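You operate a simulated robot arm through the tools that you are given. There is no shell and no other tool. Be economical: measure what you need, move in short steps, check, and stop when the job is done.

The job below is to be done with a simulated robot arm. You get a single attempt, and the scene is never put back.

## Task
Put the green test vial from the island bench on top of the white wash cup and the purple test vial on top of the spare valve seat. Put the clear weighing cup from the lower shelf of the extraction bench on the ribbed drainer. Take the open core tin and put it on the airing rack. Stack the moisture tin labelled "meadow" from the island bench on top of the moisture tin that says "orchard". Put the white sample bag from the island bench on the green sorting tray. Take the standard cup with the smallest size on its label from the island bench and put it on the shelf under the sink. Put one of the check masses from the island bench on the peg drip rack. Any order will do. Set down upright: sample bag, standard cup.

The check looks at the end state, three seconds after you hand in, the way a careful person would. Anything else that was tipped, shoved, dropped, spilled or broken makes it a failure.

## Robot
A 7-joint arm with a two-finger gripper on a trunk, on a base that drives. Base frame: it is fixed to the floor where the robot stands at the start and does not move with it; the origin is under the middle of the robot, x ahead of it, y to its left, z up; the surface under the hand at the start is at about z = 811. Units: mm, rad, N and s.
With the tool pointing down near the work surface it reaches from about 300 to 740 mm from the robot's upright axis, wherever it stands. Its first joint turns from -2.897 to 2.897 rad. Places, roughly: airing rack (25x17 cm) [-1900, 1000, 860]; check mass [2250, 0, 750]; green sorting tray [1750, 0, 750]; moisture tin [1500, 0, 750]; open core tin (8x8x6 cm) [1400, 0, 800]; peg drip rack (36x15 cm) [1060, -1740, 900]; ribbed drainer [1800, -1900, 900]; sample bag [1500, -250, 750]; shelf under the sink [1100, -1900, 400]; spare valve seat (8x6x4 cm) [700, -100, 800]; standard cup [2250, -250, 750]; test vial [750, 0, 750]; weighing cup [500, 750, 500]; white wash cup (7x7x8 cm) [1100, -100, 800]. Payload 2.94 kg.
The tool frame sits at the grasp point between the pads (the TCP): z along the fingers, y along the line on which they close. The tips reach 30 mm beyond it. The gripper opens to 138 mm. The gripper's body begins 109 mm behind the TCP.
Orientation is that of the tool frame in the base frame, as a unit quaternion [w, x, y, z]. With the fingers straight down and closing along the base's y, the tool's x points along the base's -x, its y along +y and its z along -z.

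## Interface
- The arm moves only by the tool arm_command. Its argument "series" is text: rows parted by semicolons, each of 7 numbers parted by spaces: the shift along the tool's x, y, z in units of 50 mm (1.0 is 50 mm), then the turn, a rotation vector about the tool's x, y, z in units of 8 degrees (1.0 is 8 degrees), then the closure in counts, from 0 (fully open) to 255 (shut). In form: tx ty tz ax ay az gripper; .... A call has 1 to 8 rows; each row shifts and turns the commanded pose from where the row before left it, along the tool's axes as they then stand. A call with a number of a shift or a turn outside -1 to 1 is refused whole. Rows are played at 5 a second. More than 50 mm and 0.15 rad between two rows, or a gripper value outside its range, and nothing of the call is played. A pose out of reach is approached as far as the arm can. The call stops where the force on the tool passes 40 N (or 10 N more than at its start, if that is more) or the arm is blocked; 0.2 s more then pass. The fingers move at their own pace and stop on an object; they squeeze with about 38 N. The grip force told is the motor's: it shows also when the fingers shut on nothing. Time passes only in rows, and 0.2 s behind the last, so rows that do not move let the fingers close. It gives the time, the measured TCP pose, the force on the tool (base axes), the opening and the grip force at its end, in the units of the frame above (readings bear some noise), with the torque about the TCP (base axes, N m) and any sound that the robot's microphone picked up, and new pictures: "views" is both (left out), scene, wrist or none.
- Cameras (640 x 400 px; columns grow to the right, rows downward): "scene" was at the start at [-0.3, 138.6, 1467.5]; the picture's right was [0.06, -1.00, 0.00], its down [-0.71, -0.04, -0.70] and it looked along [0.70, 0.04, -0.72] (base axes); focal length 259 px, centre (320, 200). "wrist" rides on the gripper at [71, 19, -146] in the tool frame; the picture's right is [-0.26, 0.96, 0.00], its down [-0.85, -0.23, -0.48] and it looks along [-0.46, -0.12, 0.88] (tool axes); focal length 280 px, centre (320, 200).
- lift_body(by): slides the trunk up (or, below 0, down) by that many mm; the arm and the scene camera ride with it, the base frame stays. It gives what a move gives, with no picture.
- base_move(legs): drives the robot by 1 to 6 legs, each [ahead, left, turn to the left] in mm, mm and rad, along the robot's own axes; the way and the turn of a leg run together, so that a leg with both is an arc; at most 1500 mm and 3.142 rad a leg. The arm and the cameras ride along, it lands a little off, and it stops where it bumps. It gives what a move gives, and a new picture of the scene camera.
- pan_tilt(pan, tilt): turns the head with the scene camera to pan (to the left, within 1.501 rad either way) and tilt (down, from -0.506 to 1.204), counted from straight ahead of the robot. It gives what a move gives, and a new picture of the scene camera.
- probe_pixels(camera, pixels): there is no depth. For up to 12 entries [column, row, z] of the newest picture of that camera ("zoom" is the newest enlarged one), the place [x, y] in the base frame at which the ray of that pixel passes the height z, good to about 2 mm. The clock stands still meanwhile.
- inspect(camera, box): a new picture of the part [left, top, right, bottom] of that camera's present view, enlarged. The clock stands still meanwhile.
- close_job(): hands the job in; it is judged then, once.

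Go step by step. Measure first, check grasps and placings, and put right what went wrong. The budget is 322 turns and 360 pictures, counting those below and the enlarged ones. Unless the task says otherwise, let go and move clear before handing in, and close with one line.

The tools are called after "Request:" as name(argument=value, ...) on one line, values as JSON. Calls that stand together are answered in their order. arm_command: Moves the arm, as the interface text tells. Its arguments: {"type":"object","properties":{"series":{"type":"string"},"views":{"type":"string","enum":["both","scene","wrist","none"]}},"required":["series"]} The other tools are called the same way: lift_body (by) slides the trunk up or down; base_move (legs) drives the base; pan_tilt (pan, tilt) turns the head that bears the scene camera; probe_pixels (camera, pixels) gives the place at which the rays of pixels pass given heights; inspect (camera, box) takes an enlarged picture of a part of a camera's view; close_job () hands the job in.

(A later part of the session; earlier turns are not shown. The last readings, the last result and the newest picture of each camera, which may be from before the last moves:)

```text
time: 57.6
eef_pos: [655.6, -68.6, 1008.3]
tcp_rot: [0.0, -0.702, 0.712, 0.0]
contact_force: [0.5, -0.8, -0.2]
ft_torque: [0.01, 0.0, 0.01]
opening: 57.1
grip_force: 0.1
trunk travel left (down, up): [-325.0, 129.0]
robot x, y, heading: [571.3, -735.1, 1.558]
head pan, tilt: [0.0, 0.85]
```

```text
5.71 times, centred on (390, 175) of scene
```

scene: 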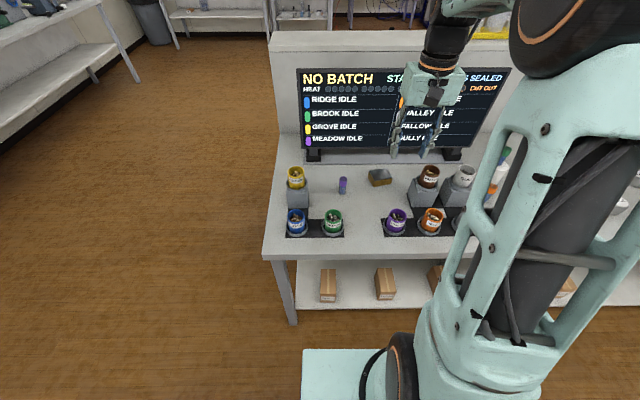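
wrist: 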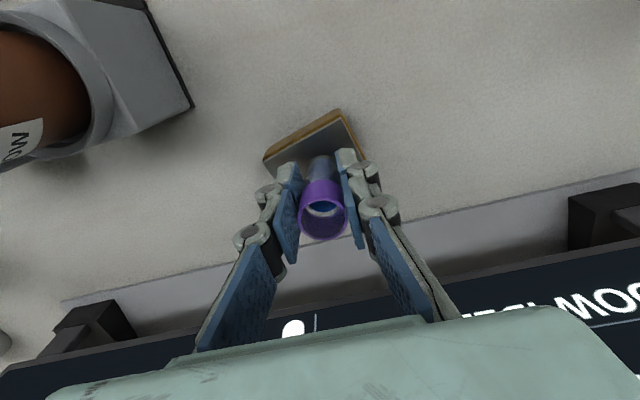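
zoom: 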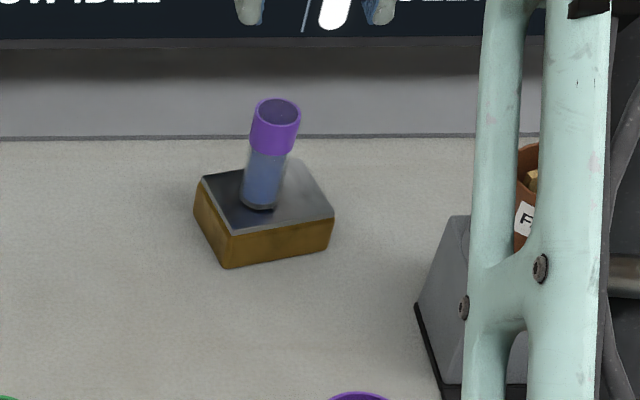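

Purple vial stands on the seat. Retracting and driving right to view the rest of the bench.

Request:
arm_command(series="0.8 0 -0.5 0 0 0 0;0.8 0 -0.5 0 0 0 0;0.8 0 -0.5 0 0 0 0;1 0 -0 0 0 0 0;1 0 0 0 0 0 0", views="none")

Request:
base_move(legs=[[0, -750, 0.012]])

Request:
inspect(camera="scene", box=[180, 100, 400, 240])

```text
time: 58.8
eef_pos: [652.1, -290.1, 1081.5]
tcp_rot: [0.001, -0.703, 0.711, 0.001]
contact_force: [0.4, -0.6, 0.2]
ft_torque: [-0.01, 0.0, -0.04]
opening: 138.1
grip_force: 0.0
trunk travel left (down, up): [-325.0, 129.0]
robot x, y, heading: [568.2, -737.5, 1.559]
head pan, tilt: [0.0, 0.85]
```

```text
time: 65.8
eef_pos: [1404.7, -289.3, 1081.4]
tcp_rot: [0.0, 0.71, -0.704, 0.0]
contact_force: [0.8, -0.1, 0.7]
ft_torque: [-0.03, 0.03, -0.03]
opening: 137.8
grip_force: 0.1
trunk travel left (down, up): [-325.0, 129.0]
robot x, y, heading: [1329.1, -736.7, 1.578]
head pan, tilt: [0.0, 0.85]
```

scene: 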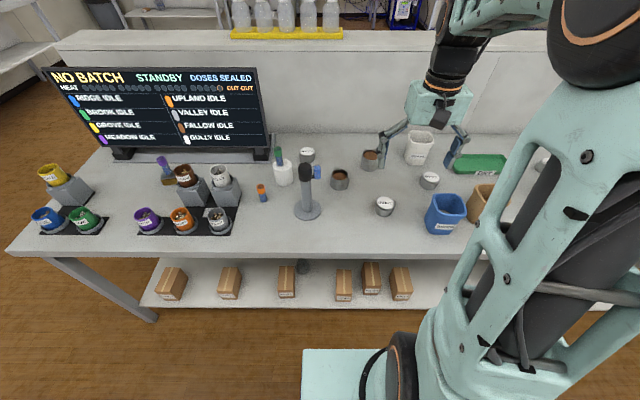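

```text
2.86 times, centred on (290, 170) of scene
```

zoom: 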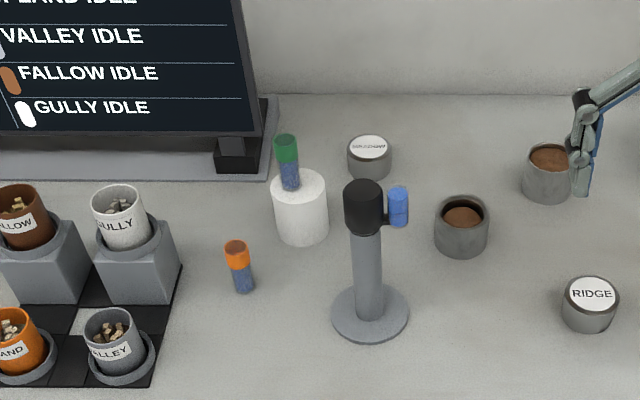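

Two brown-filled tins are at zoom (462,225) and (548,170). Looking closer, as well as at the right side.

Request:
inspect(camera="scene", box=[320, 140, 400, 200])

Request:
inspect(camera="wrist", box=[0, 0, 640, 400])

Request:
inspect(camera="scene", box=[380, 120, 580, 240])

```text
6.67 times, centred on (360, 170) of scene
```

zoom: 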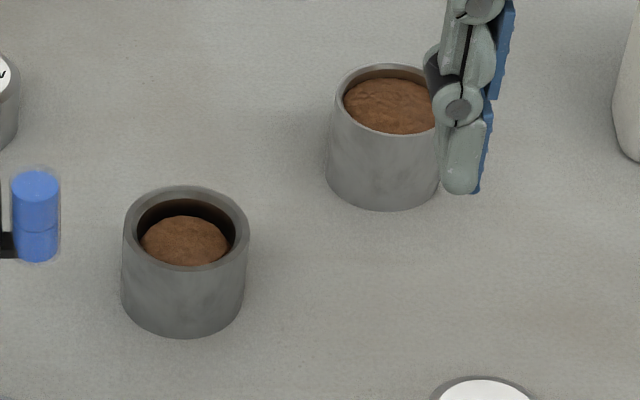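

```text
1.00 times, centred on (320, 200) of wrist (not enlarged: the box is as wide or as high as the picture)
```

zoom: 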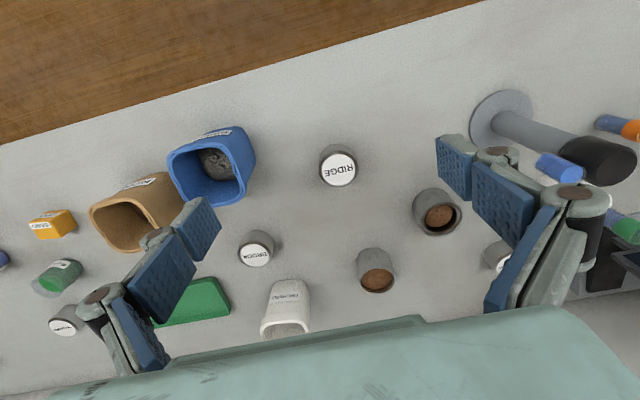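

```text
3.20 times, centred on (480, 180) of scene
```

zoom: 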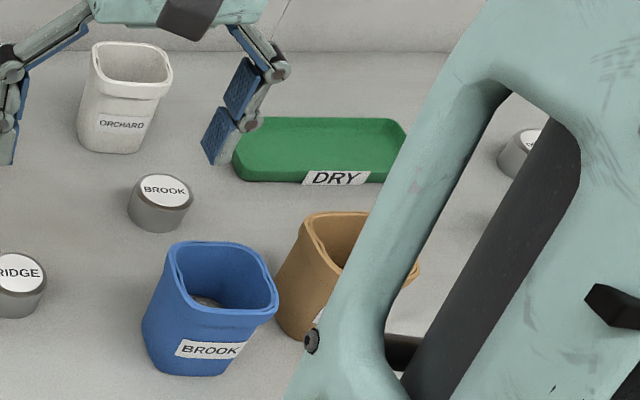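

Request:
inspect(camera="scene", box=[320, 140, 400, 200])

Request:
probe_pixels(camera="zoom", pixels=[[184, 336, 811], [328, 180, 811], [382, 210, 811], [122, 290, 811], [245, 290, 811], [186, 230, 871], [124, 225, 871], [249, 225, 871], [186, 185, 871], [186, 270, 871], [390, 100, 871], [332, 105, 871]])

```text
6.67 times, centred on (360, 170) of scene
```

zoom: 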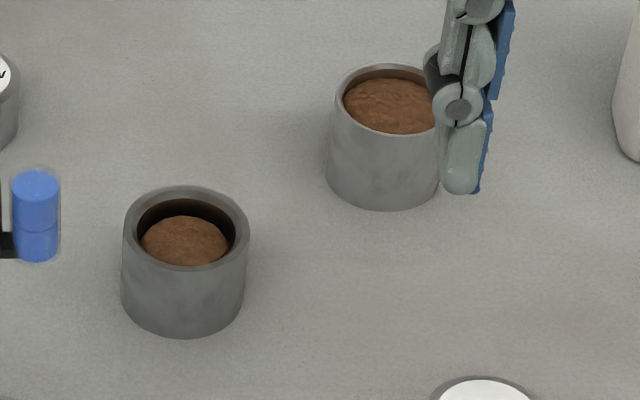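

```text
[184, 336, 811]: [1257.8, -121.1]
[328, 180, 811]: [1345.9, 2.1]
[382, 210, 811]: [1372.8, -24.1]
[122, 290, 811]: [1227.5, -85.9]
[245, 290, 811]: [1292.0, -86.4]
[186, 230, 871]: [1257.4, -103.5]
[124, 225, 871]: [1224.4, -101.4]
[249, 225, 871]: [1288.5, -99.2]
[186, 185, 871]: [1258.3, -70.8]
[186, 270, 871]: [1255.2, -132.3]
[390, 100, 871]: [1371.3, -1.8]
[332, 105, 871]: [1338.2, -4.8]
```

The right tin (~(1374,10)) fits the hint [1400,0]. Now driving further right to survey the other tins and cups.

Request:
base_move(legs=[[0, -620, -0.008]])

Request:
inspect(camera="scene", box=[200, 100, 420, 240])

Request:
inspect(camera="scene", box=[400, 80, 600, 240])

Request:
arm_command(series="0 0 0 0 0 0 0", views="wrist")

```text
time: 71.8
eef_pos: [2044.8, -297.8, 1081.6]
tcp_rot: [0.0, -0.698, 0.716, 0.001]
contact_force: [-0.1, -0.4, 0.8]
ft_torque: [-0.04, 0.01, 0.0]
opening: 137.9
grip_force: 0.0
trunk travel left (down, up): [-325.0, 129.0]
robot x, y, heading: [1955.1, -738.8, 1.545]
head pan, tilt: [0.0, 0.85]
```

scene: 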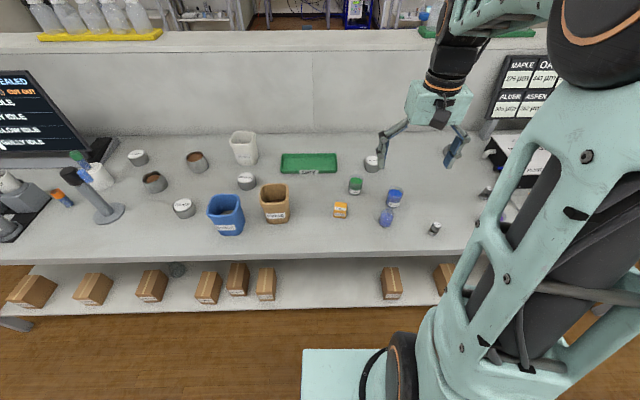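

```text
2.86 times, centred on (310, 170) of scene
```

zoom: 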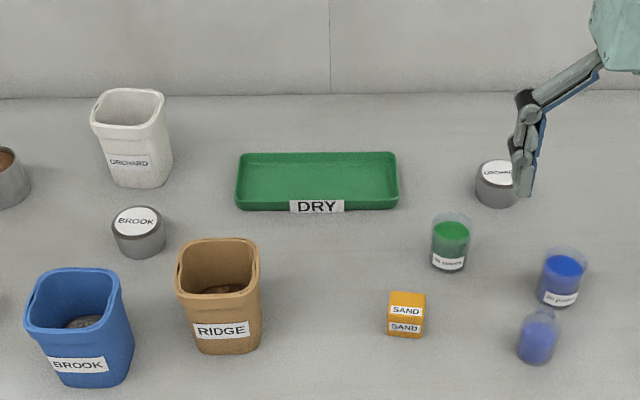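

```text
2.50 times, centred on (500, 160) of scene
```

zoom: 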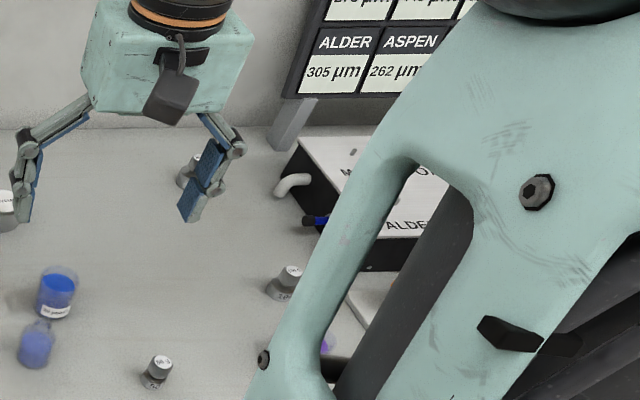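

```text
time: 72.2
eef_pos: [2045.4, -298.0, 1082.5]
tcp_rot: [0.0, -0.698, 0.716, 0.0]
contact_force: [-0.3, -0.4, 0.0]
ft_torque: [0.0, 0.0, 0.0]
opening: 137.9
grip_force: 0.1
trunk travel left (down, up): [-325.0, 129.0]
robot x, y, heading: [1956.1, -740.2, 1.547]
head pan, tilt: [0.0, 0.85]
```

wrist: 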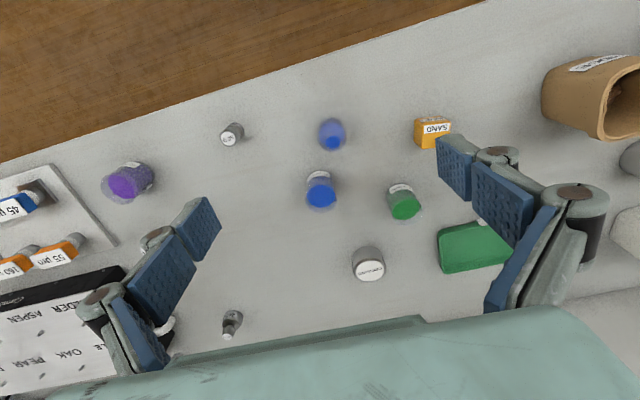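

Orchard tin at zoom (498,172), tray centre (318,175), white bag (132,130). Measuring them.

Request:
inspect(camera="scene", box=[200, 100, 420, 240])

Request:
probe_pixels(camera="zoom", pixels=[[116, 182, 811], [168, 181, 811], [140, 188, 811], [92, 118, 911], [165, 102, 911], [104, 140, 911], [235, 206, 811], [399, 206, 811], [242, 153, 830], [397, 153, 830], [496, 207, 811], [498, 170, 846]])

Request:
inspect(camera="scene", box=[330, 160, 410, 230])

```text
2.86 times, centred on (310, 170) of scene
```

zoom: 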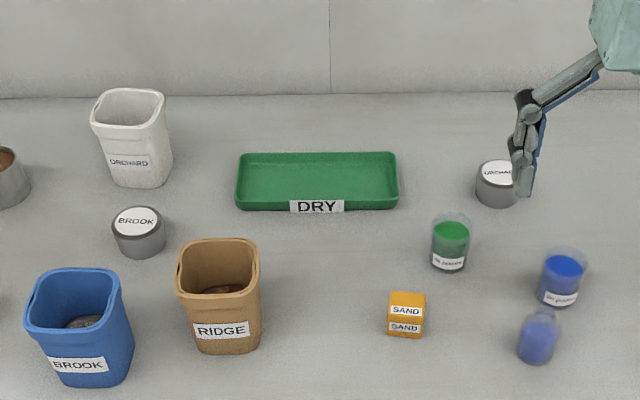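

```text
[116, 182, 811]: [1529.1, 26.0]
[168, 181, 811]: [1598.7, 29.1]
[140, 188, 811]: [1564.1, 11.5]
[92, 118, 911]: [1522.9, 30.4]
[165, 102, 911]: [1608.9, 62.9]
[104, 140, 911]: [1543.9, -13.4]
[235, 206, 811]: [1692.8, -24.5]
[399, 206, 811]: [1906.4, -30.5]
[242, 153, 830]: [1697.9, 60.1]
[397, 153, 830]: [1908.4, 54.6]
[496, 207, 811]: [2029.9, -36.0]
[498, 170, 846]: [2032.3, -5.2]
```

```text
5.71 times, centred on (370, 195) of scene
```

zoom: 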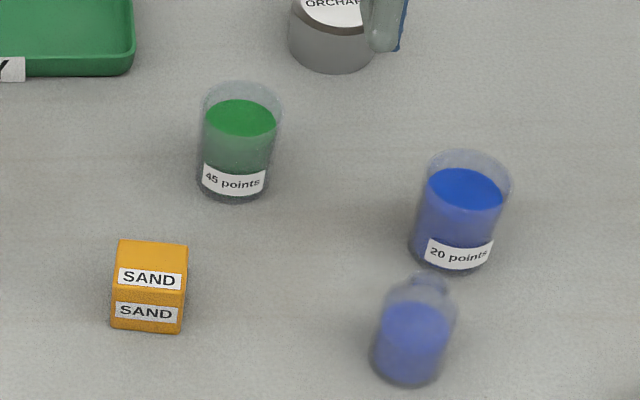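

Cup labels read "45 points" green and "20 points" blue; purple still to read. Checking how far the base front edge reaches, and reading the purple cup via the wrist.

Request:
probe_pixels(camera="scene", pixels=[[340, 350, 100], [340, 350, 300], [340, 350, 500], [340, 350, 700], [400, 262, 811], [400, 310, 300], [400, 310, 200]])

Request:
inspect(camera="wrist", box=[60, 100, 260, 240])

Request:
inspect(camera="wrist", box=[270, 100, 450, 240])

```text
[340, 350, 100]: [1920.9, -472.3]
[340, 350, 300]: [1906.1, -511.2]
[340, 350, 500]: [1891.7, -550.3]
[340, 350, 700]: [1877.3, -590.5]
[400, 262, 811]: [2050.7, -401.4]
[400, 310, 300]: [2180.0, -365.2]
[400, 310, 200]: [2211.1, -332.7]
```

```text
2.86 times, centred on (160, 170) of wrist
```

zoom: 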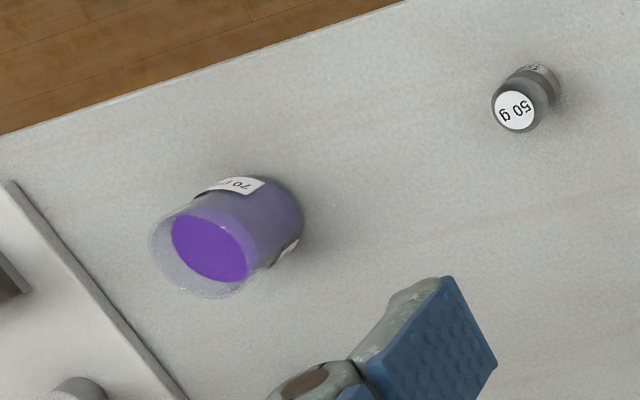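

```text
2.86 times, centred on (360, 170) of wrist
```

zoom: 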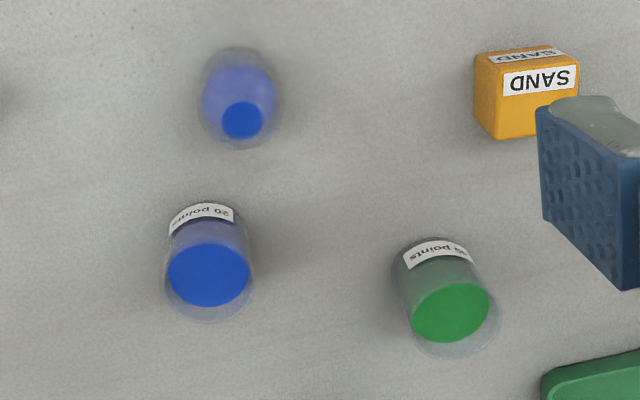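

Blue "20 points" is the smallest (others 45, 70). Now driving into reach of the white bag and tray.

Request:
base_move(legs=[[0, 285, 0.024], [65, 0, 0]])

Request:
inspect(camera="scene", box=[240, 100, 400, 220])

Request:
arm_command(series="-0.5 0.8 -0.3 0 0 0 0;-0.5 0.8 0 0 0 0 0;-0.5 0.8 0 0 0 0 0;-0.5 0.8 0 0 0 0 0", views="wrist")

```text
time: 75.8
eef_pos: [1760.3, -228.0, 1082.2]
tcp_rot: [0.0, 0.708, -0.706, 0.0]
contact_force: [0.0, -0.3, 0.5]
ft_torque: [-0.01, -0.01, 0.02]
opening: 137.9
grip_force: 0.1
trunk travel left (down, up): [-325.0, 129.0]
robot x, y, heading: [1682.0, -675.1, 1.57]
head pan, tilt: [0.0, 0.85]
```

scene: 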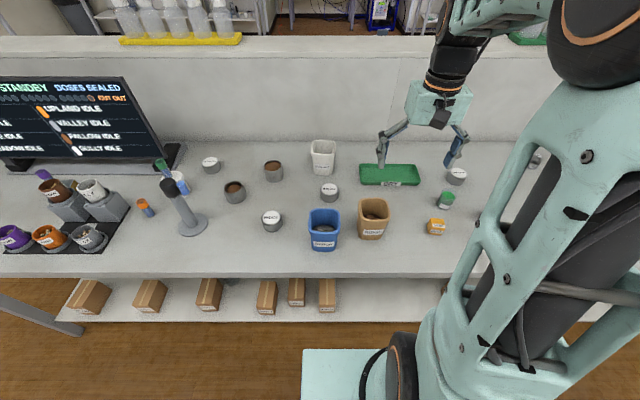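

```text
3.33 times, centred on (320, 160) of scene
```

zoom: 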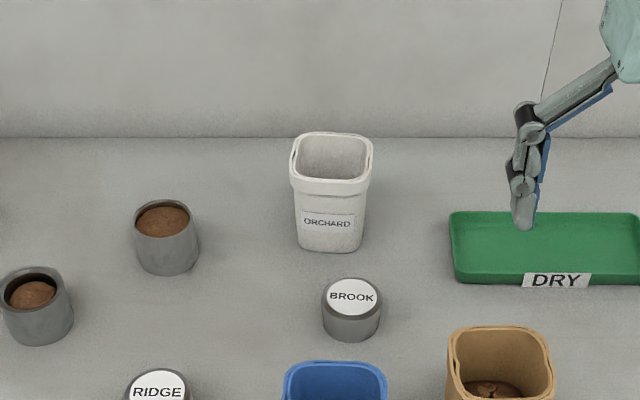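

```text
time: 76.8
eef_pos: [1600.4, -127.5, 1099.7]
tcp_rot: [0.001, 0.707, -0.707, 0.001]
contact_force: [0.4, 0.5, 0.1]
ft_torque: [-0.01, -0.02, 0.03]
opening: 137.9
grip_force: 0.0
trunk travel left (down, up): [-325.0, 129.0]
robot x, y, heading: [1684.9, -675.6, 1.573]
head pan, tilt: [0.0, 0.85]
```

wrist: 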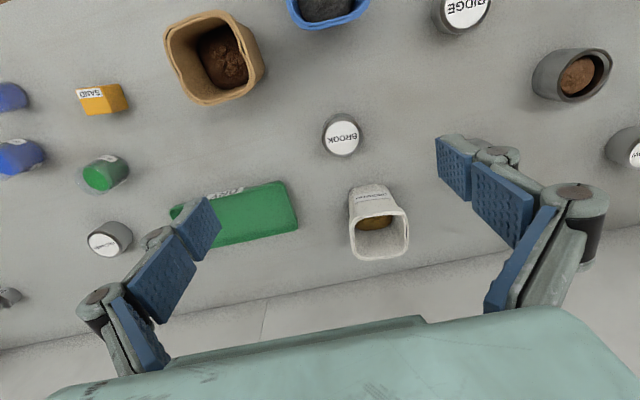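

Request:
inspect(camera="wrist", box=[320, 160, 440, 280])

Request:
probe_pixels(camera="wrist", pixels=[[348, 230, 911], [348, 230, 921], [407, 235, 911], [407, 235, 921], [361, 187, 811], [390, 184, 811], [385, 262, 911], [385, 262, 921], [375, 214, 911], [375, 214, 921]])

Request:
inspect(camera="scene", box=[290, 120, 350, 190])

```text
3.33 times, centred on (380, 220) of wrist
```

zoom: 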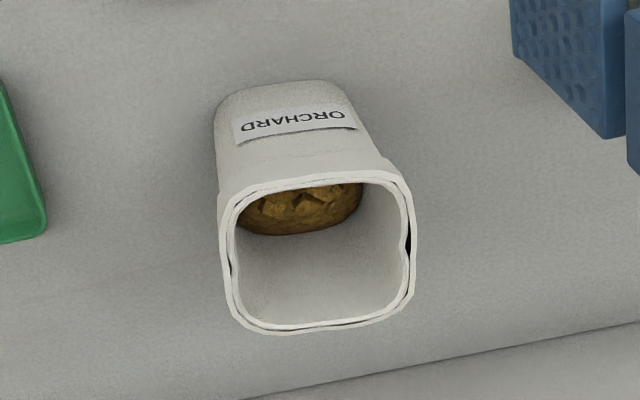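

```text
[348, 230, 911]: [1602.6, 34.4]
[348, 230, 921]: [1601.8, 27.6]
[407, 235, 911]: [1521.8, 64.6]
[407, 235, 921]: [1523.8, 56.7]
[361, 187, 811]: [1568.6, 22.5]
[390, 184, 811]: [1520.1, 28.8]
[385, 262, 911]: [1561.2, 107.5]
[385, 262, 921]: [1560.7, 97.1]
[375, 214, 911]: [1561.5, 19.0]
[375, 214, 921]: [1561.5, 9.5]
```

```text
5.71 times, centred on (320, 155) of scene
```

zoom: 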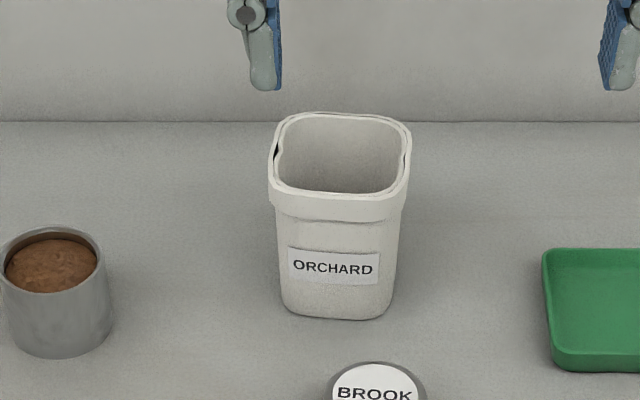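

Request:
probe_pixels(camera="zoom", pixels=[[340, 112, 911], [340, 112, 931], [335, 200, 911], [335, 200, 931], [268, 160, 911], [412, 160, 911], [337, 320, 811], [282, 300, 811], [393, 300, 811], [50, 262, 861], [55, 358, 811]])

```text
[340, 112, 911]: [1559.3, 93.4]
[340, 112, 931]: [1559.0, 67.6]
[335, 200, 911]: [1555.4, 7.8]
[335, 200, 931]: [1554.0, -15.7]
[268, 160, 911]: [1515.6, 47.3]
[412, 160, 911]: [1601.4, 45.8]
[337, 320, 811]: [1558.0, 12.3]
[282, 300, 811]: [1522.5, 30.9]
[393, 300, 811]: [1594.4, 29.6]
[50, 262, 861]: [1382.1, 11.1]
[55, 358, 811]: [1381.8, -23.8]
```

Trusting the scene camera: bag centre ≈(1558,50), rim z≈911, width 72–86. Shifting the base a bit left and closer, then measuring the tray.

Request:
base_move(legs=[[25, 55, 0.0]])

Request:
inspect(camera="scene", box=[300, 120, 440, 220])

```text
time: 77.9
eef_pos: [1545.8, -104.5, 1100.0]
tcp_rot: [0.001, 0.708, -0.706, 0.0]
contact_force: [0.4, 0.9, -0.6]
ft_torque: [-0.02, -0.02, -0.03]
opening: 138.0
grip_force: 0.0
trunk travel left (down, up): [-325.0, 129.0]
robot x, y, heading: [1626.6, -650.4, 1.571]
head pan, tilt: [0.0, 0.85]
```

scene: 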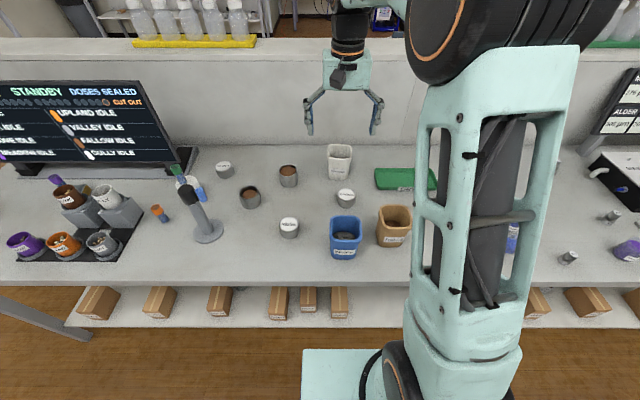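

```text
4.00 times, centred on (370, 170) of scene
```

zoom: 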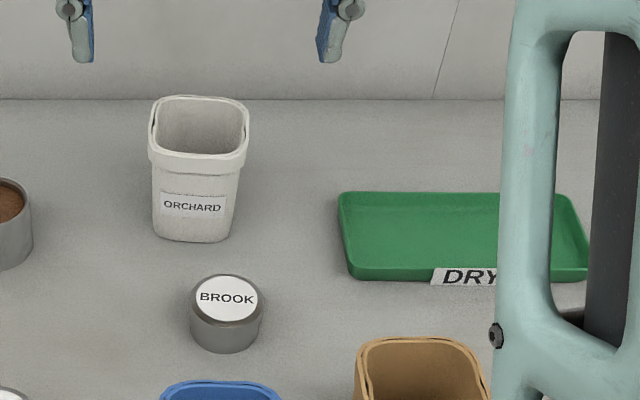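

Request:
probe_pixels(camera="zoom", pixels=[[400, 281, 811], [400, 270, 835], [400, 270, 830], [400, 262, 815], [400, 193, 830], [400, 193, 835], [340, 194, 833], [590, 273, 815], [198, 97, 912], [196, 160, 912], [200, 98, 811]])

```text
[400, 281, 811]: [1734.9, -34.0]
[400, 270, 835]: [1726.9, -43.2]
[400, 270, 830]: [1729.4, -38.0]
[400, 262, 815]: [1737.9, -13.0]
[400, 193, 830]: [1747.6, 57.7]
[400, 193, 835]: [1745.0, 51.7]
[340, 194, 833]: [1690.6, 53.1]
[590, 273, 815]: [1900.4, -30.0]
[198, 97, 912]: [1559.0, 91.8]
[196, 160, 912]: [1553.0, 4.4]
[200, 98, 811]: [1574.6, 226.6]
```

Tray centre ≈(1797,9). Moving over the bag and partly down.

Request:
arm_command(series="-0.76 -0.055 0 0 0 0 0;-0.76 -0.055 0 0 0 0 0;-0.76 -0.055 0 0 0 0 0;-0.76 -0.055 0 0 0 0 0;0 0 1 0 0 0 0;0 0 1 0 0 0 0;0 0 0.6 0 0 0 0", views="both")

```text
time: 79.5
eef_pos: [1556.1, 34.2, 970.6]
tcp_rot: [0.0, 0.708, -0.706, 0.0]
contact_force: [0.4, 0.2, -0.3]
ft_torque: [-0.02, 0.0, 0.01]
opening: 137.9
grip_force: 0.1
out of reach, approached as far as the arm can: row 4
trunk travel left (down, up): [-325.0, 129.0]
robot x, y, heading: [1625.3, -649.2, 1.574]
head pan, tilt: [0.0, 0.85]
```

scene: 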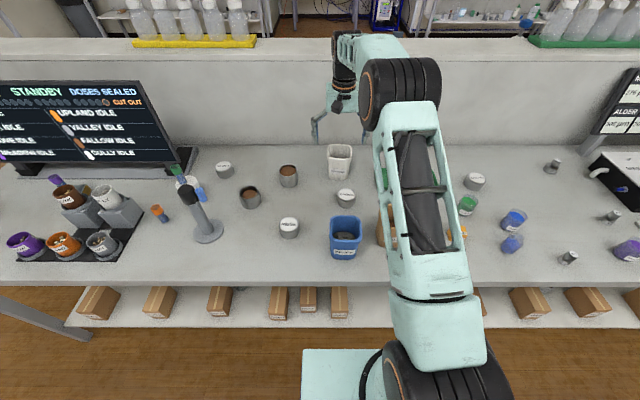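
wrist: 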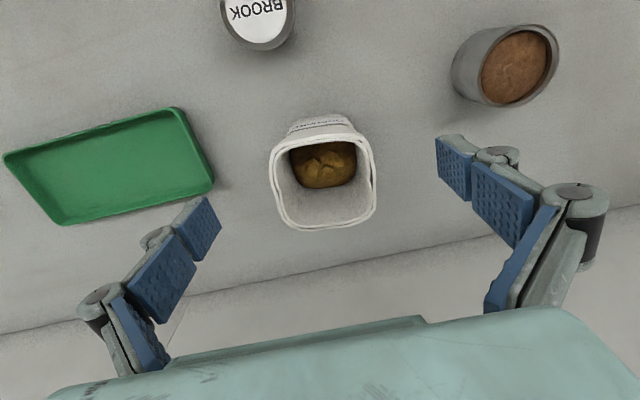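

Rim is centred laterally (col 323). Moving forward 18 mm and descending to grip.

Request:
arm_command(series="-0.36 0 0 0 0 0 0;0 0 0.9 0 0 0 0;0 0 0.8 0 0 0 0;0 0 0.4 0 0 0 0;0 0 0 0 0 0 0", views="wrist")

```text
time: 80.7
eef_pos: [1554.9, 55.3, 863.4]
tcp_rot: [0.0, 0.707, -0.707, -0.001]
contact_force: [-0.2, 0.3, 0.5]
ft_torque: [0.02, -0.03, 0.01]
opening: 137.9
grip_force: 0.0
trunk travel left (down, up): [-325.0, 129.0]
robot x, y, heading: [1628.0, -647.7, 1.576]
head pan, tilt: [0.0, 0.85]
```

wrist: 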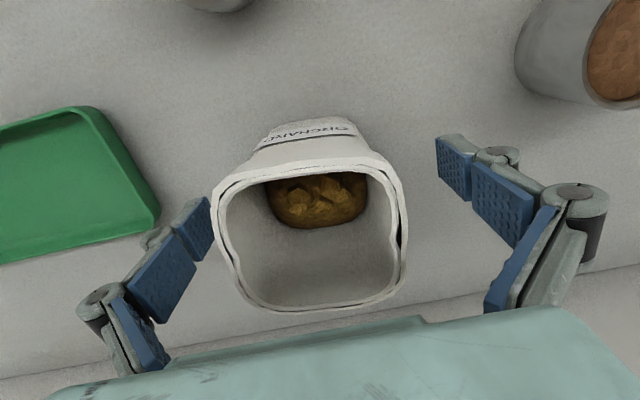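

Bag sits centred (rim centre (310,238) vs expected (320,241)). Small 4 mm shift and close.

Request:
arm_command(series="0 -0.08 0 0 0 0 0;0 0 0 0 0 0 255;0 0 0 0 0 0 255;0 0 0 0 0 0 255;0 0 0 0 0 0 255", views="none")

Request:
arm_command(series="0 0 -0.4 0 0 0 255;0 0 -0.8 0 0 0 255;0 0 -0.8 0 0 0 255", views="both")

```text
time: 81.9
eef_pos: [1560.6, 55.5, 863.1]
tcp_rot: [0.0, 0.708, -0.706, 0.0]
contact_force: [1.1, 0.3, 0.5]
ft_torque: [0.05, 0.02, -0.02]
opening: 76.0
grip_force: 30.0
trunk travel left (down, up): [-325.0, 129.0]
robot x, y, heading: [1629.5, -649.1, 1.571]
head pan, tilt: [0.0, 0.85]
```

```text
time: 82.7
eef_pos: [1559.6, 54.6, 964.1]
tcp_rot: [0.0, 0.708, -0.706, 0.0]
contact_force: [-0.8, 0.6, -2.8]
ft_torque: [-0.06, 0.01, 0.02]
opening: 75.8
grip_force: 29.2
trunk travel left (down, up): [-325.0, 129.0]
robot x, y, heading: [1629.6, -648.1, 1.576]
head pan, tilt: [0.0, 0.85]
```

scene: 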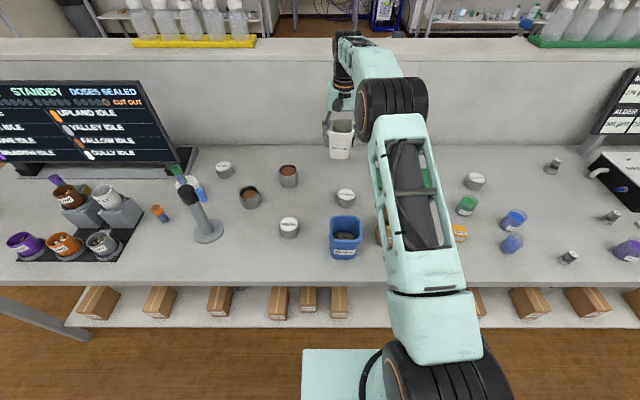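
wrist: 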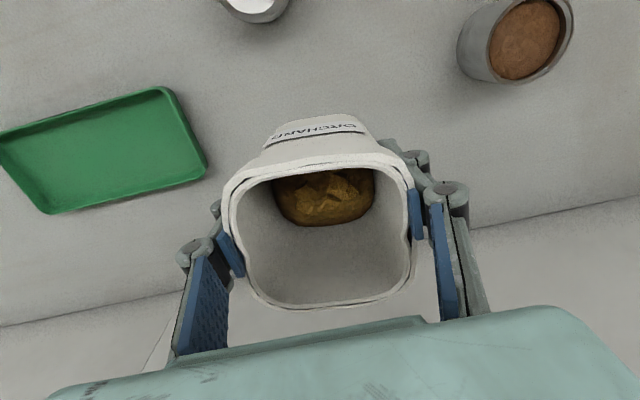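

Bag held upright. Carrying it over the tray.

Request:
arm_command(series="0.187 -0.95 0 0 0 0 255;0.187 -0.95 0 0 0 0 255;0.187 -0.95 0 0 0 0 255;0.187 -0.95 0 0 0 0 255;0.187 -0.95 0 0 0 0 255;0 0 0 0 0 0 255", views="both")

Request:
inspect(camera="wrist", box=[120, 60, 520, 310])

```text
time: 84.1
eef_pos: [1797.3, 11.8, 963.4]
tcp_rot: [0.0, 0.708, -0.706, 0.0]
contact_force: [0.0, 0.2, -2.1]
ft_torque: [-0.03, 0.02, -0.01]
opening: 75.7
grip_force: 30.1
trunk travel left (down, up): [-325.0, 129.0]
robot x, y, heading: [1628.9, -650.8, 1.574]
head pan, tilt: [0.0, 0.85]
```

scene: 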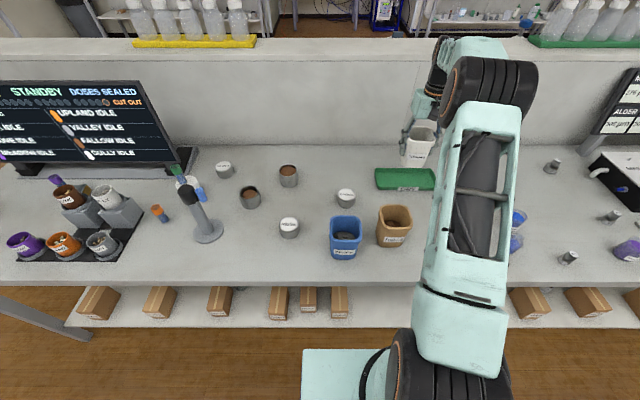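
wrist: 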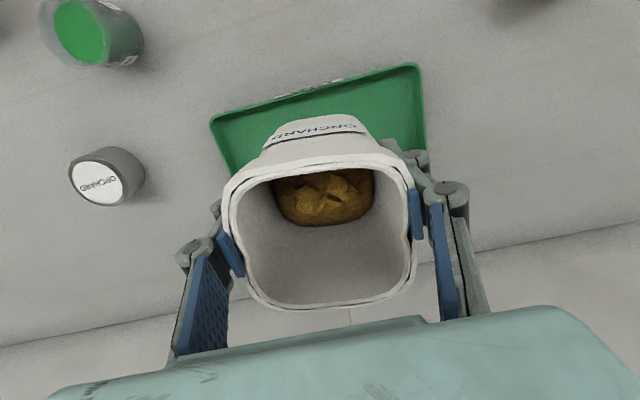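

```text
1.60 times, centred on (320, 185) of wrist
```

zoom: 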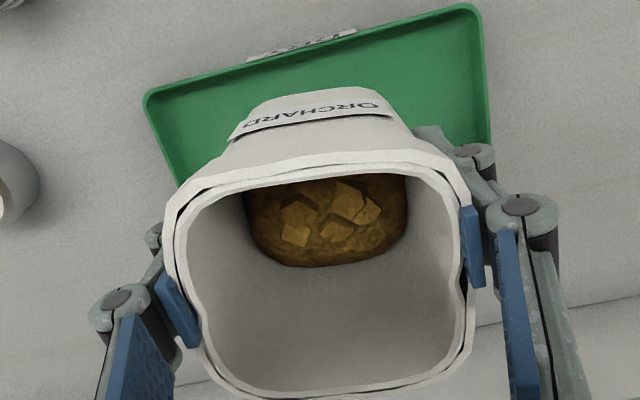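

Request:
probe_pixels(camera="wrist", pixels=[[212, 119, 833], [419, 67, 833], [330, 89, 833], [427, 150, 833]])

Request:
arm_command(series="0 0 0.9 0 0 0 255;0 0 0.3 0 0 0 255;0 0 0 0 0 0 255", views="both")

Request:
inspect(camera="scene", box=[360, 120, 460, 200])

```text
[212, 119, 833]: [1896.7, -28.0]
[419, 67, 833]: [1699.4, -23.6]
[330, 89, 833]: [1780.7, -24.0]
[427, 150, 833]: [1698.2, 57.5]
```

```text
time: 84.9
eef_pos: [1801.1, 7.5, 901.7]
tcp_rot: [0.0, 0.708, -0.706, 0.0]
contact_force: [-0.2, 0.2, -2.7]
ft_torque: [-0.03, 0.01, -0.05]
opening: 75.6
grip_force: 30.4
trunk travel left (down, up): [-325.0, 129.0]
robot x, y, heading: [1629.4, -647.4, 1.576]
head pan, tilt: [0.0, 0.85]
```

scene: 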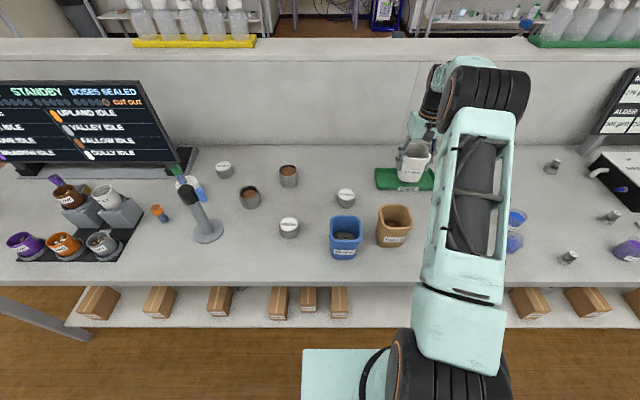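
wrist: 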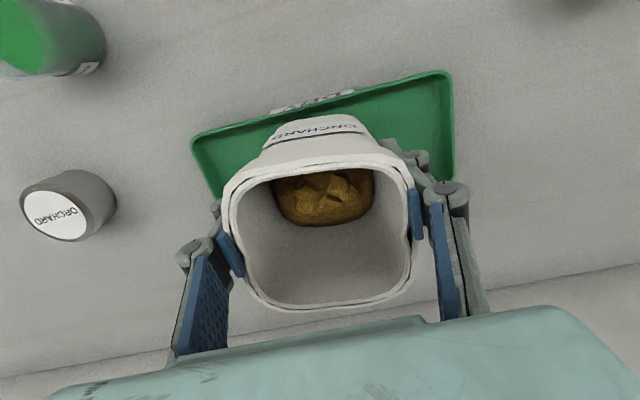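

```text
5.00 times, centred on (410, 160) of scene
```

zoom: 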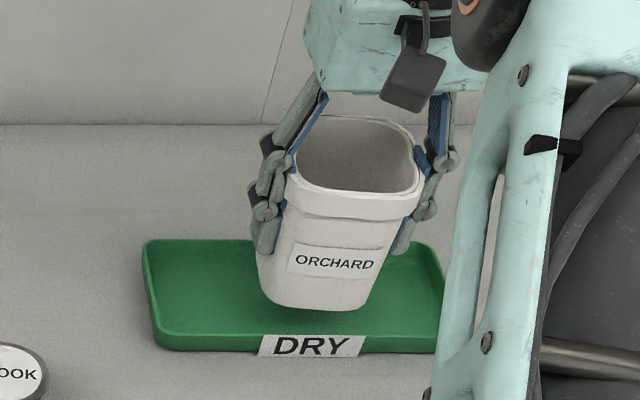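

Bag is over the tray middle. Lowering with a 5 mm forward nudge.

Request:
arm_command(series="-0.1 0 0.3 0 0 0 255;0 0 0.2 0 0 0 255;0 0 0.06 0 0 0 255;0 0 0 0 0 0 255", views="none")

Request:
inspect(camera="scene", box=[360, 120, 460, 200])

```text
time: 85.9
eef_pos: [1798.1, 12.5, 875.2]
tcp_rot: [0.0, 0.708, -0.706, 0.0]
contact_force: [0.8, 0.2, -2.8]
ft_torque: [-0.02, 0.01, 0.04]
opening: 75.8
grip_force: 30.4
trunk travel left (down, up): [-325.0, 129.0]
robot x, y, heading: [1625.8, -647.9, 1.577]
head pan, tilt: [0.0, 0.85]
```

```text
5.00 times, centred on (410, 160) of scene
```

zoom: 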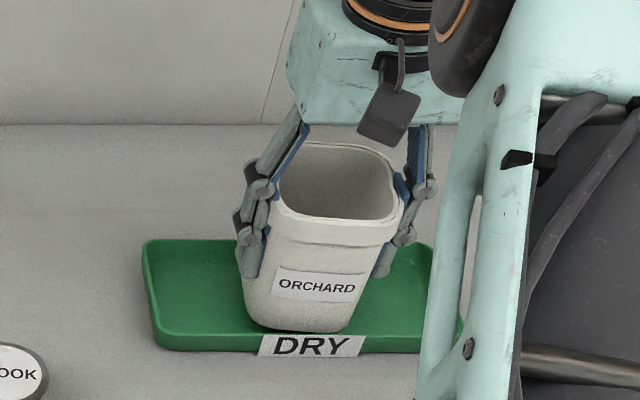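

Bag's near bottom edge looks close to the tray's front rim; nudging 7 mm back-ward (forward +y) before the final lowering.

Request:
arm_command(series="-0.14 0 0 0 0 0 255;0 0 0.08 0 0 0 255;0 0 0 0 0 0 255", views="none")

Request:
inspect(camera="scene", box=[370, 130, 450, 195])

```text
time: 86.7
eef_pos: [1798.2, 21.1, 871.3]
tcp_rot: [-0.001, 0.707, -0.707, -0.001]
contact_force: [0.6, -0.7, -2.7]
ft_torque: [-0.01, 0.02, 0.03]
opening: 75.6
grip_force: 30.2
trunk travel left (down, up): [-325.0, 129.0]
robot x, y, heading: [1626.4, -649.9, 1.573]
head pan, tilt: [0.0, 0.85]
```

```text
6.15 times, centred on (410, 162) of scene
```

zoom: 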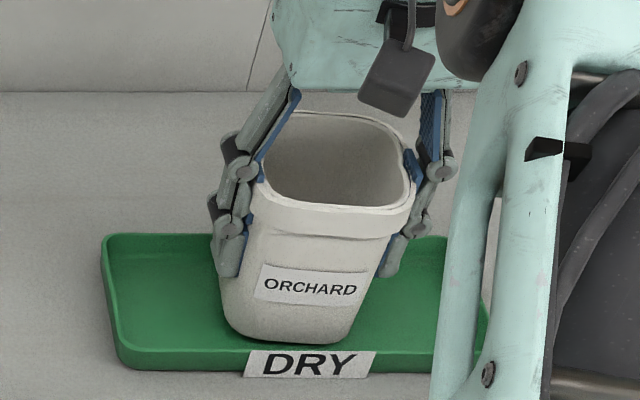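

Clear of the front rim now. Lowering to contact.

Request:
arm_command(series="0 0 0.06 0 0 0 255;0 0 0.04 0 0 0 255;0 0 0 0 0 0 255", views="none")

```text
time: 87.5
eef_pos: [1796.7, 20.3, 867.9]
tcp_rot: [-0.001, 0.708, -0.707, 0.0]
contact_force: [0.6, 0.5, -2.4]
ft_torque: [-0.04, 0.01, 0.0]
opening: 75.6
grip_force: 30.1
trunk travel left (down, up): [-325.0, 129.0]
robot x, y, heading: [1625.7, -650.5, 1.57]
head pan, tilt: [0.0, 0.85]
```

Request:
arm_command(series="0 0 0.04 0 0 0 255;0 0 0.04 0 0 0 255;0 0 0 0 0 0 255", views="none")

```text
time: 88.3
eef_pos: [1797.0, 20.0, 867.1]
tcp_rot: [-0.002, 0.708, -0.706, -0.001]
contact_force: [-0.8, -2.0, 16.7]
ft_torque: [-0.32, 0.14, 0.05]
opening: 75.8
grip_force: 30.3
trunk travel left (down, up): [-325.0, 129.0]
robot x, y, heading: [1627.8, -652.1, 1.572]
head pan, tilt: [0.0, 0.85]
```

Contact at z≈867. Releasing and rising.

Request:
arm_command(series="0 0 -0.05 0 0 0 255;0 0 0 0 0 0 60;0 0 0 0 0 0 60;0 0 0 0 0 0 60;0 0 -0.5 0 0 0 60;0 0 -1 0 0 0 60;0 0 -1 0 0 0 60", views="wrist")

Request:
inspect(camera="scene", box=[370, 130, 450, 195])

```text
time: 89.9
eef_pos: [1799.0, 20.8, 992.7]
tcp_rot: [0.001, 0.708, -0.706, 0.0]
contact_force: [0.8, 0.3, 0.1]
ft_torque: [0.0, 0.0, 0.01]
opening: 105.3
grip_force: 0.0
trunk travel left (down, up): [-325.0, 129.0]
robot x, y, heading: [1627.2, -651.8, 1.575]
head pan, tilt: [0.0, 0.85]
```

wrist: 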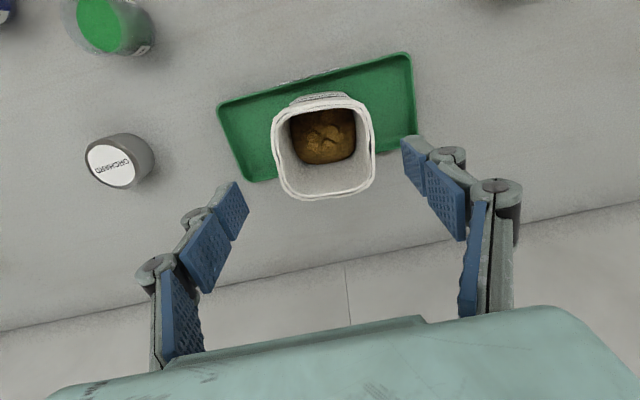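

```text
6.15 times, centred on (410, 162) of scene
```

zoom: 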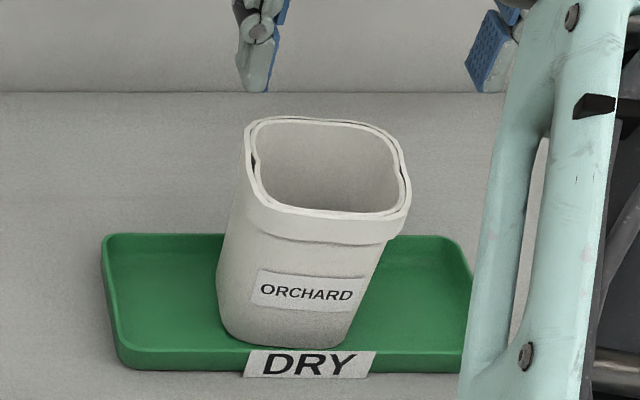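

Bag stands in the tray. Now retract and drive left to get the "meadow" tin at (~1131,47).

Request:
arm_command(series="0 0 -1 0 0 0 126;0.8 0.2 -0.5 0 0 0 126;0.9 0.4 0 0 0 0 126;0.9 0.4 0 0 0 0 126;0.9 0.4 0 0 0 0 126;0.9 0.4 0 0 0 0 126", views="none")

Request:
base_move(legs=[[0, 660, 0.0]])

Request:
inspect(camera="scene", box=[340, 110, 500, 230])

```text
time: 91.3
eef_pos: [1705.7, -198.8, 1067.0]
tcp_rot: [-0.001, 0.708, -0.706, 0.0]
contact_force: [0.3, 0.4, -0.7]
ft_torque: [0.0, -0.01, 0.0]
opening: 69.7
grip_force: 0.1
trunk travel left (down, up): [-325.0, 129.0]
robot x, y, heading: [1628.9, -652.0, 1.572]
head pan, tilt: [0.0, 0.85]
```

```text
time: 97.5
eef_pos: [1049.1, -201.7, 1066.9]
tcp_rot: [0.0, 0.711, -0.703, 0.001]
contact_force: [0.8, -0.9, -0.7]
ft_torque: [0.0, -0.01, -0.05]
opening: 69.8
grip_force: 0.1
trunk travel left (down, up): [-325.0, 129.0]
robot x, y, heading: [975.6, -652.8, 1.584]
head pan, tilt: [0.0, 0.85]
```

scene: 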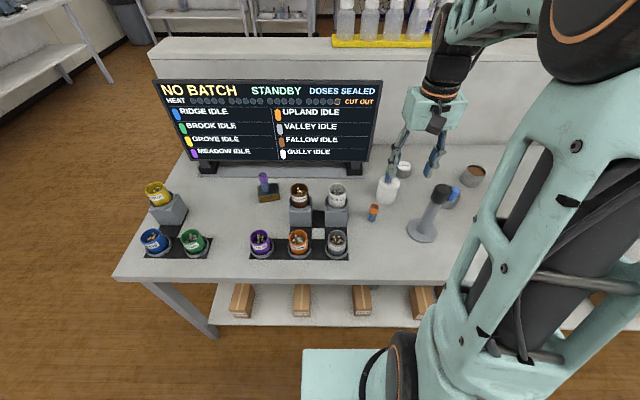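

```text
3.33 times, centred on (420, 170) of scene
```

zoom: 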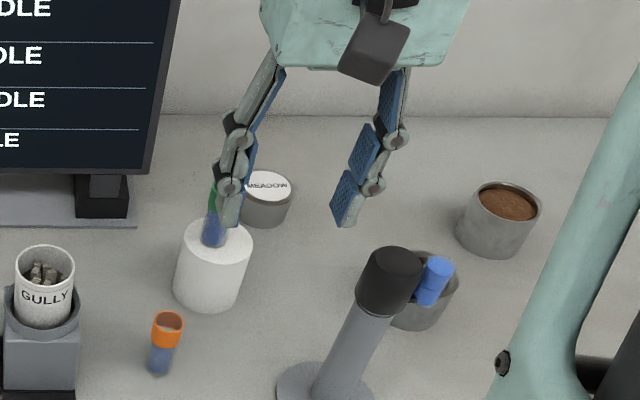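

Request:
probe_pixels(camera="zoom", pixels=[[266, 186, 845], [266, 186, 850], [292, 186, 850], [262, 228, 811], [238, 205, 811], [288, 208, 811]])

Request:
arm_command(series="0 0 0 0 0 0 126", views="wrist")

```text
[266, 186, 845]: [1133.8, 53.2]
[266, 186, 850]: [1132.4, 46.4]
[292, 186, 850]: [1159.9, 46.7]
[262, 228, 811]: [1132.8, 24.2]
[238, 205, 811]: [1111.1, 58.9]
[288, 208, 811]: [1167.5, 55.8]
```

```text
time: 97.9
eef_pos: [1049.4, -202.5, 1066.7]
tcp_rot: [0.001, 0.711, -0.703, 0.0]
contact_force: [0.2, -0.6, -0.1]
ft_torque: [0.03, -0.01, 0.0]
opening: 69.7
grip_force: 0.1
trunk travel left (down, up): [-325.0, 129.0]
robot x, y, heading: [976.2, -654.7, 1.579]
head pan, tilt: [0.0, 0.85]
```

wrist: 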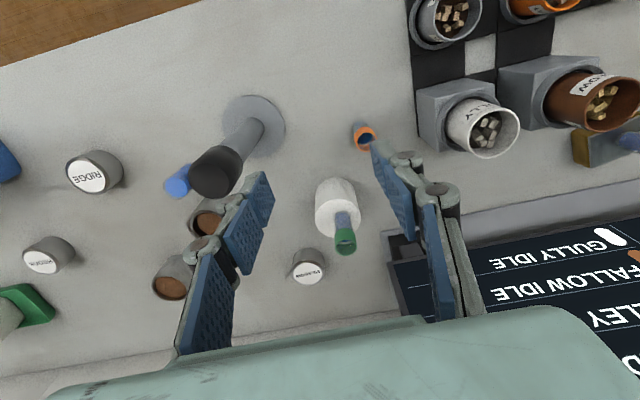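

Meadow tin ≈(1135,52), top ≈846, diameter ≈55. Approaching over it at height.

Request:
arm_command(series="-0.707 -0.307 0 0 0 0 80;-0.707 -0.307 0 0 0 0 80;-0.707 -0.307 0 0 0 0 80;-0.707 -0.307 0 0 0 0 80;-0.747 -0.18 0.467 0 0 0 80;-0.747 -0.18 0.467 0 0 0 80;-0.747 -0.18 0.467 0 0 0 80;0 0 0 0 0 0 80", views="both")

```text
time: 99.7
eef_pos: [1135.0, 51.2, 994.5]
tcp_rot: [0.001, 0.712, -0.702, 0.0]
contact_force: [0.3, 0.8, 0.1]
ft_torque: [-0.06, 0.0, 0.02]
opening: 94.6
grip_force: 0.0
trunk travel left (down, up): [-325.0, 129.0]
robot x, y, heading: [974.2, -653.7, 1.583]
head pan, tilt: [0.0, 0.85]
```

scene: 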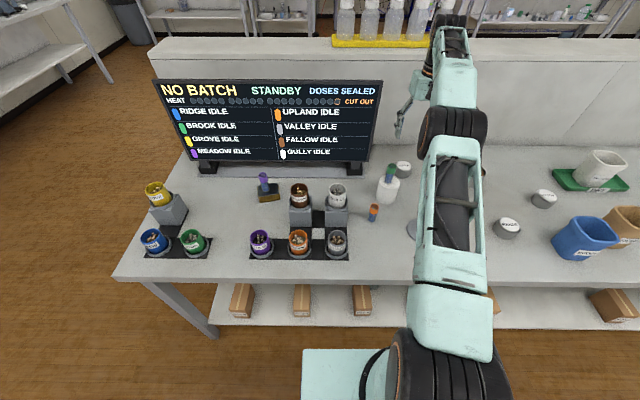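
wrist: 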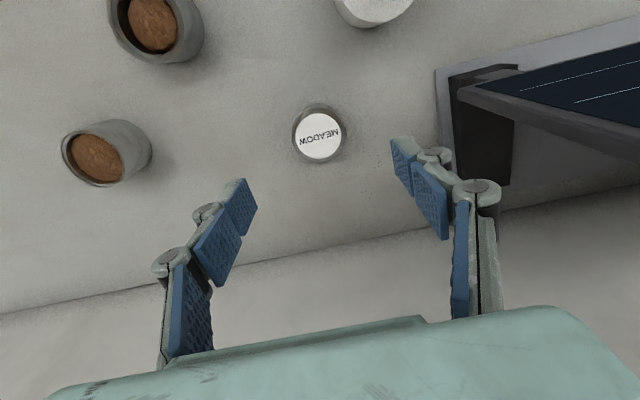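

Request:
probe_pixels(camera="wrist", pixels=[[318, 137, 846], [437, 72, 815], [455, 150, 830], [460, 85, 870], [510, 180, 830], [460, 85, 900]])

```text
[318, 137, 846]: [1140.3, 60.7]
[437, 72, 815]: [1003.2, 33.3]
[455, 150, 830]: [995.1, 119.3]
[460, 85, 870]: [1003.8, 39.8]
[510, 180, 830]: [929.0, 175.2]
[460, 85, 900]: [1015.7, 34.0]
```

Clear of the display foot. Descending on the tin and closing.

Request:
arm_command(series="-0.08 -0.05 1 0 0 0 80;0 0 1 0 0 0 80;0 0 0.9 0 0 0 80;0 0 0.05 0 0 0 80;0 0 0 0 0 0 80", views="wrist")

```text
refused: row 1 steps farther than a row can; nothing moved
```

Request:
arm_command(series="-0.08 -0.05 0.9 0 0 0 80;0 0 1 0 0 0 80;0 0 1 0 0 0 80;0 0 0.05 0 0 0 80;0 0 0 0 0 0 80", views="wrist")

```text
time: 100.9
eef_pos: [1139.0, 60.2, 849.1]
tcp_rot: [0.0, 0.711, -0.703, 0.0]
contact_force: [0.1, 0.0, 0.4]
ft_torque: [0.0, -0.02, 0.01]
opening: 94.4
grip_force: 0.2
trunk travel left (down, up): [-325.0, 129.0]
robot x, y, heading: [977.0, -654.8, 1.583]
head pan, tilt: [0.0, 0.85]
```

wrist: 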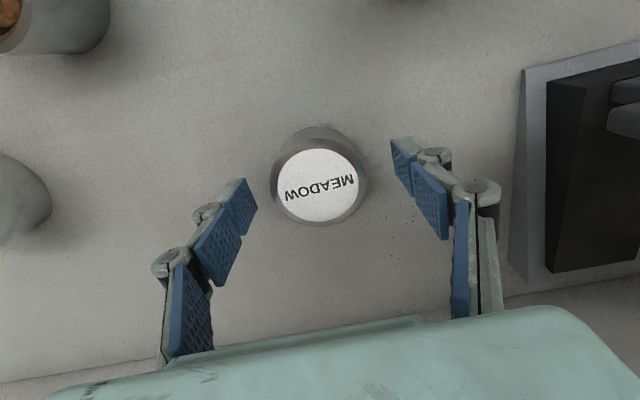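

Tin centred at (320,187). Closing and lifting.

Request:
arm_command(series="0 0 0.05 0 0 0 255;0 0 0 0 0 0 255;0 0 0 0 0 0 255;0 0 0 0 0 0 255", views="none")

Request:
arm_command(series="0 0 -1 0 0 0 255;0 0 -1 0 0 0 255;0 0 -1 0 0 0 255", views="wrist")

```text
time: 101.9
eef_pos: [1138.2, 58.9, 846.6]
tcp_rot: [0.0, 0.711, -0.703, 0.0]
contact_force: [0.0, -0.7, 2.2]
ft_torque: [-0.05, 0.02, 0.0]
opening: 58.4
grip_force: 38.3
trunk travel left (down, up): [-325.0, 129.0]
robot x, y, heading: [975.3, -652.9, 1.583]
head pan, tilt: [0.0, 0.85]
```

```text
time: 102.7
eef_pos: [1135.7, 49.9, 995.4]
tcp_rot: [0.0, 0.711, -0.703, 0.0]
contact_force: [0.7, 0.3, -0.1]
ft_torque: [0.02, -0.05, 0.02]
opening: 58.5
grip_force: 37.6
out of reach, approached as far as the arm can: row 3
trunk travel left (down, up): [-325.0, 129.0]
robot x, y, heading: [972.4, -659.2, 1.587]
head pan, tilt: [0.0, 0.85]
```

wrist: 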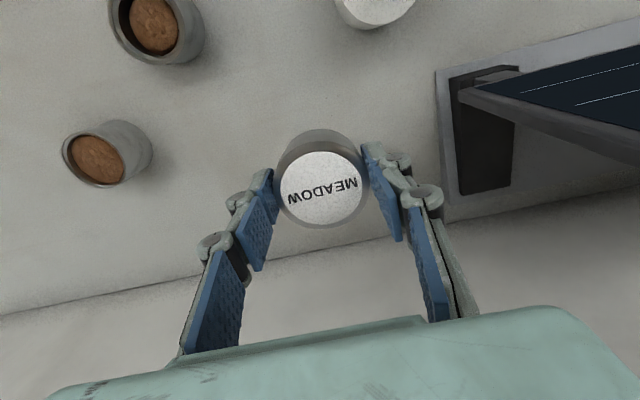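

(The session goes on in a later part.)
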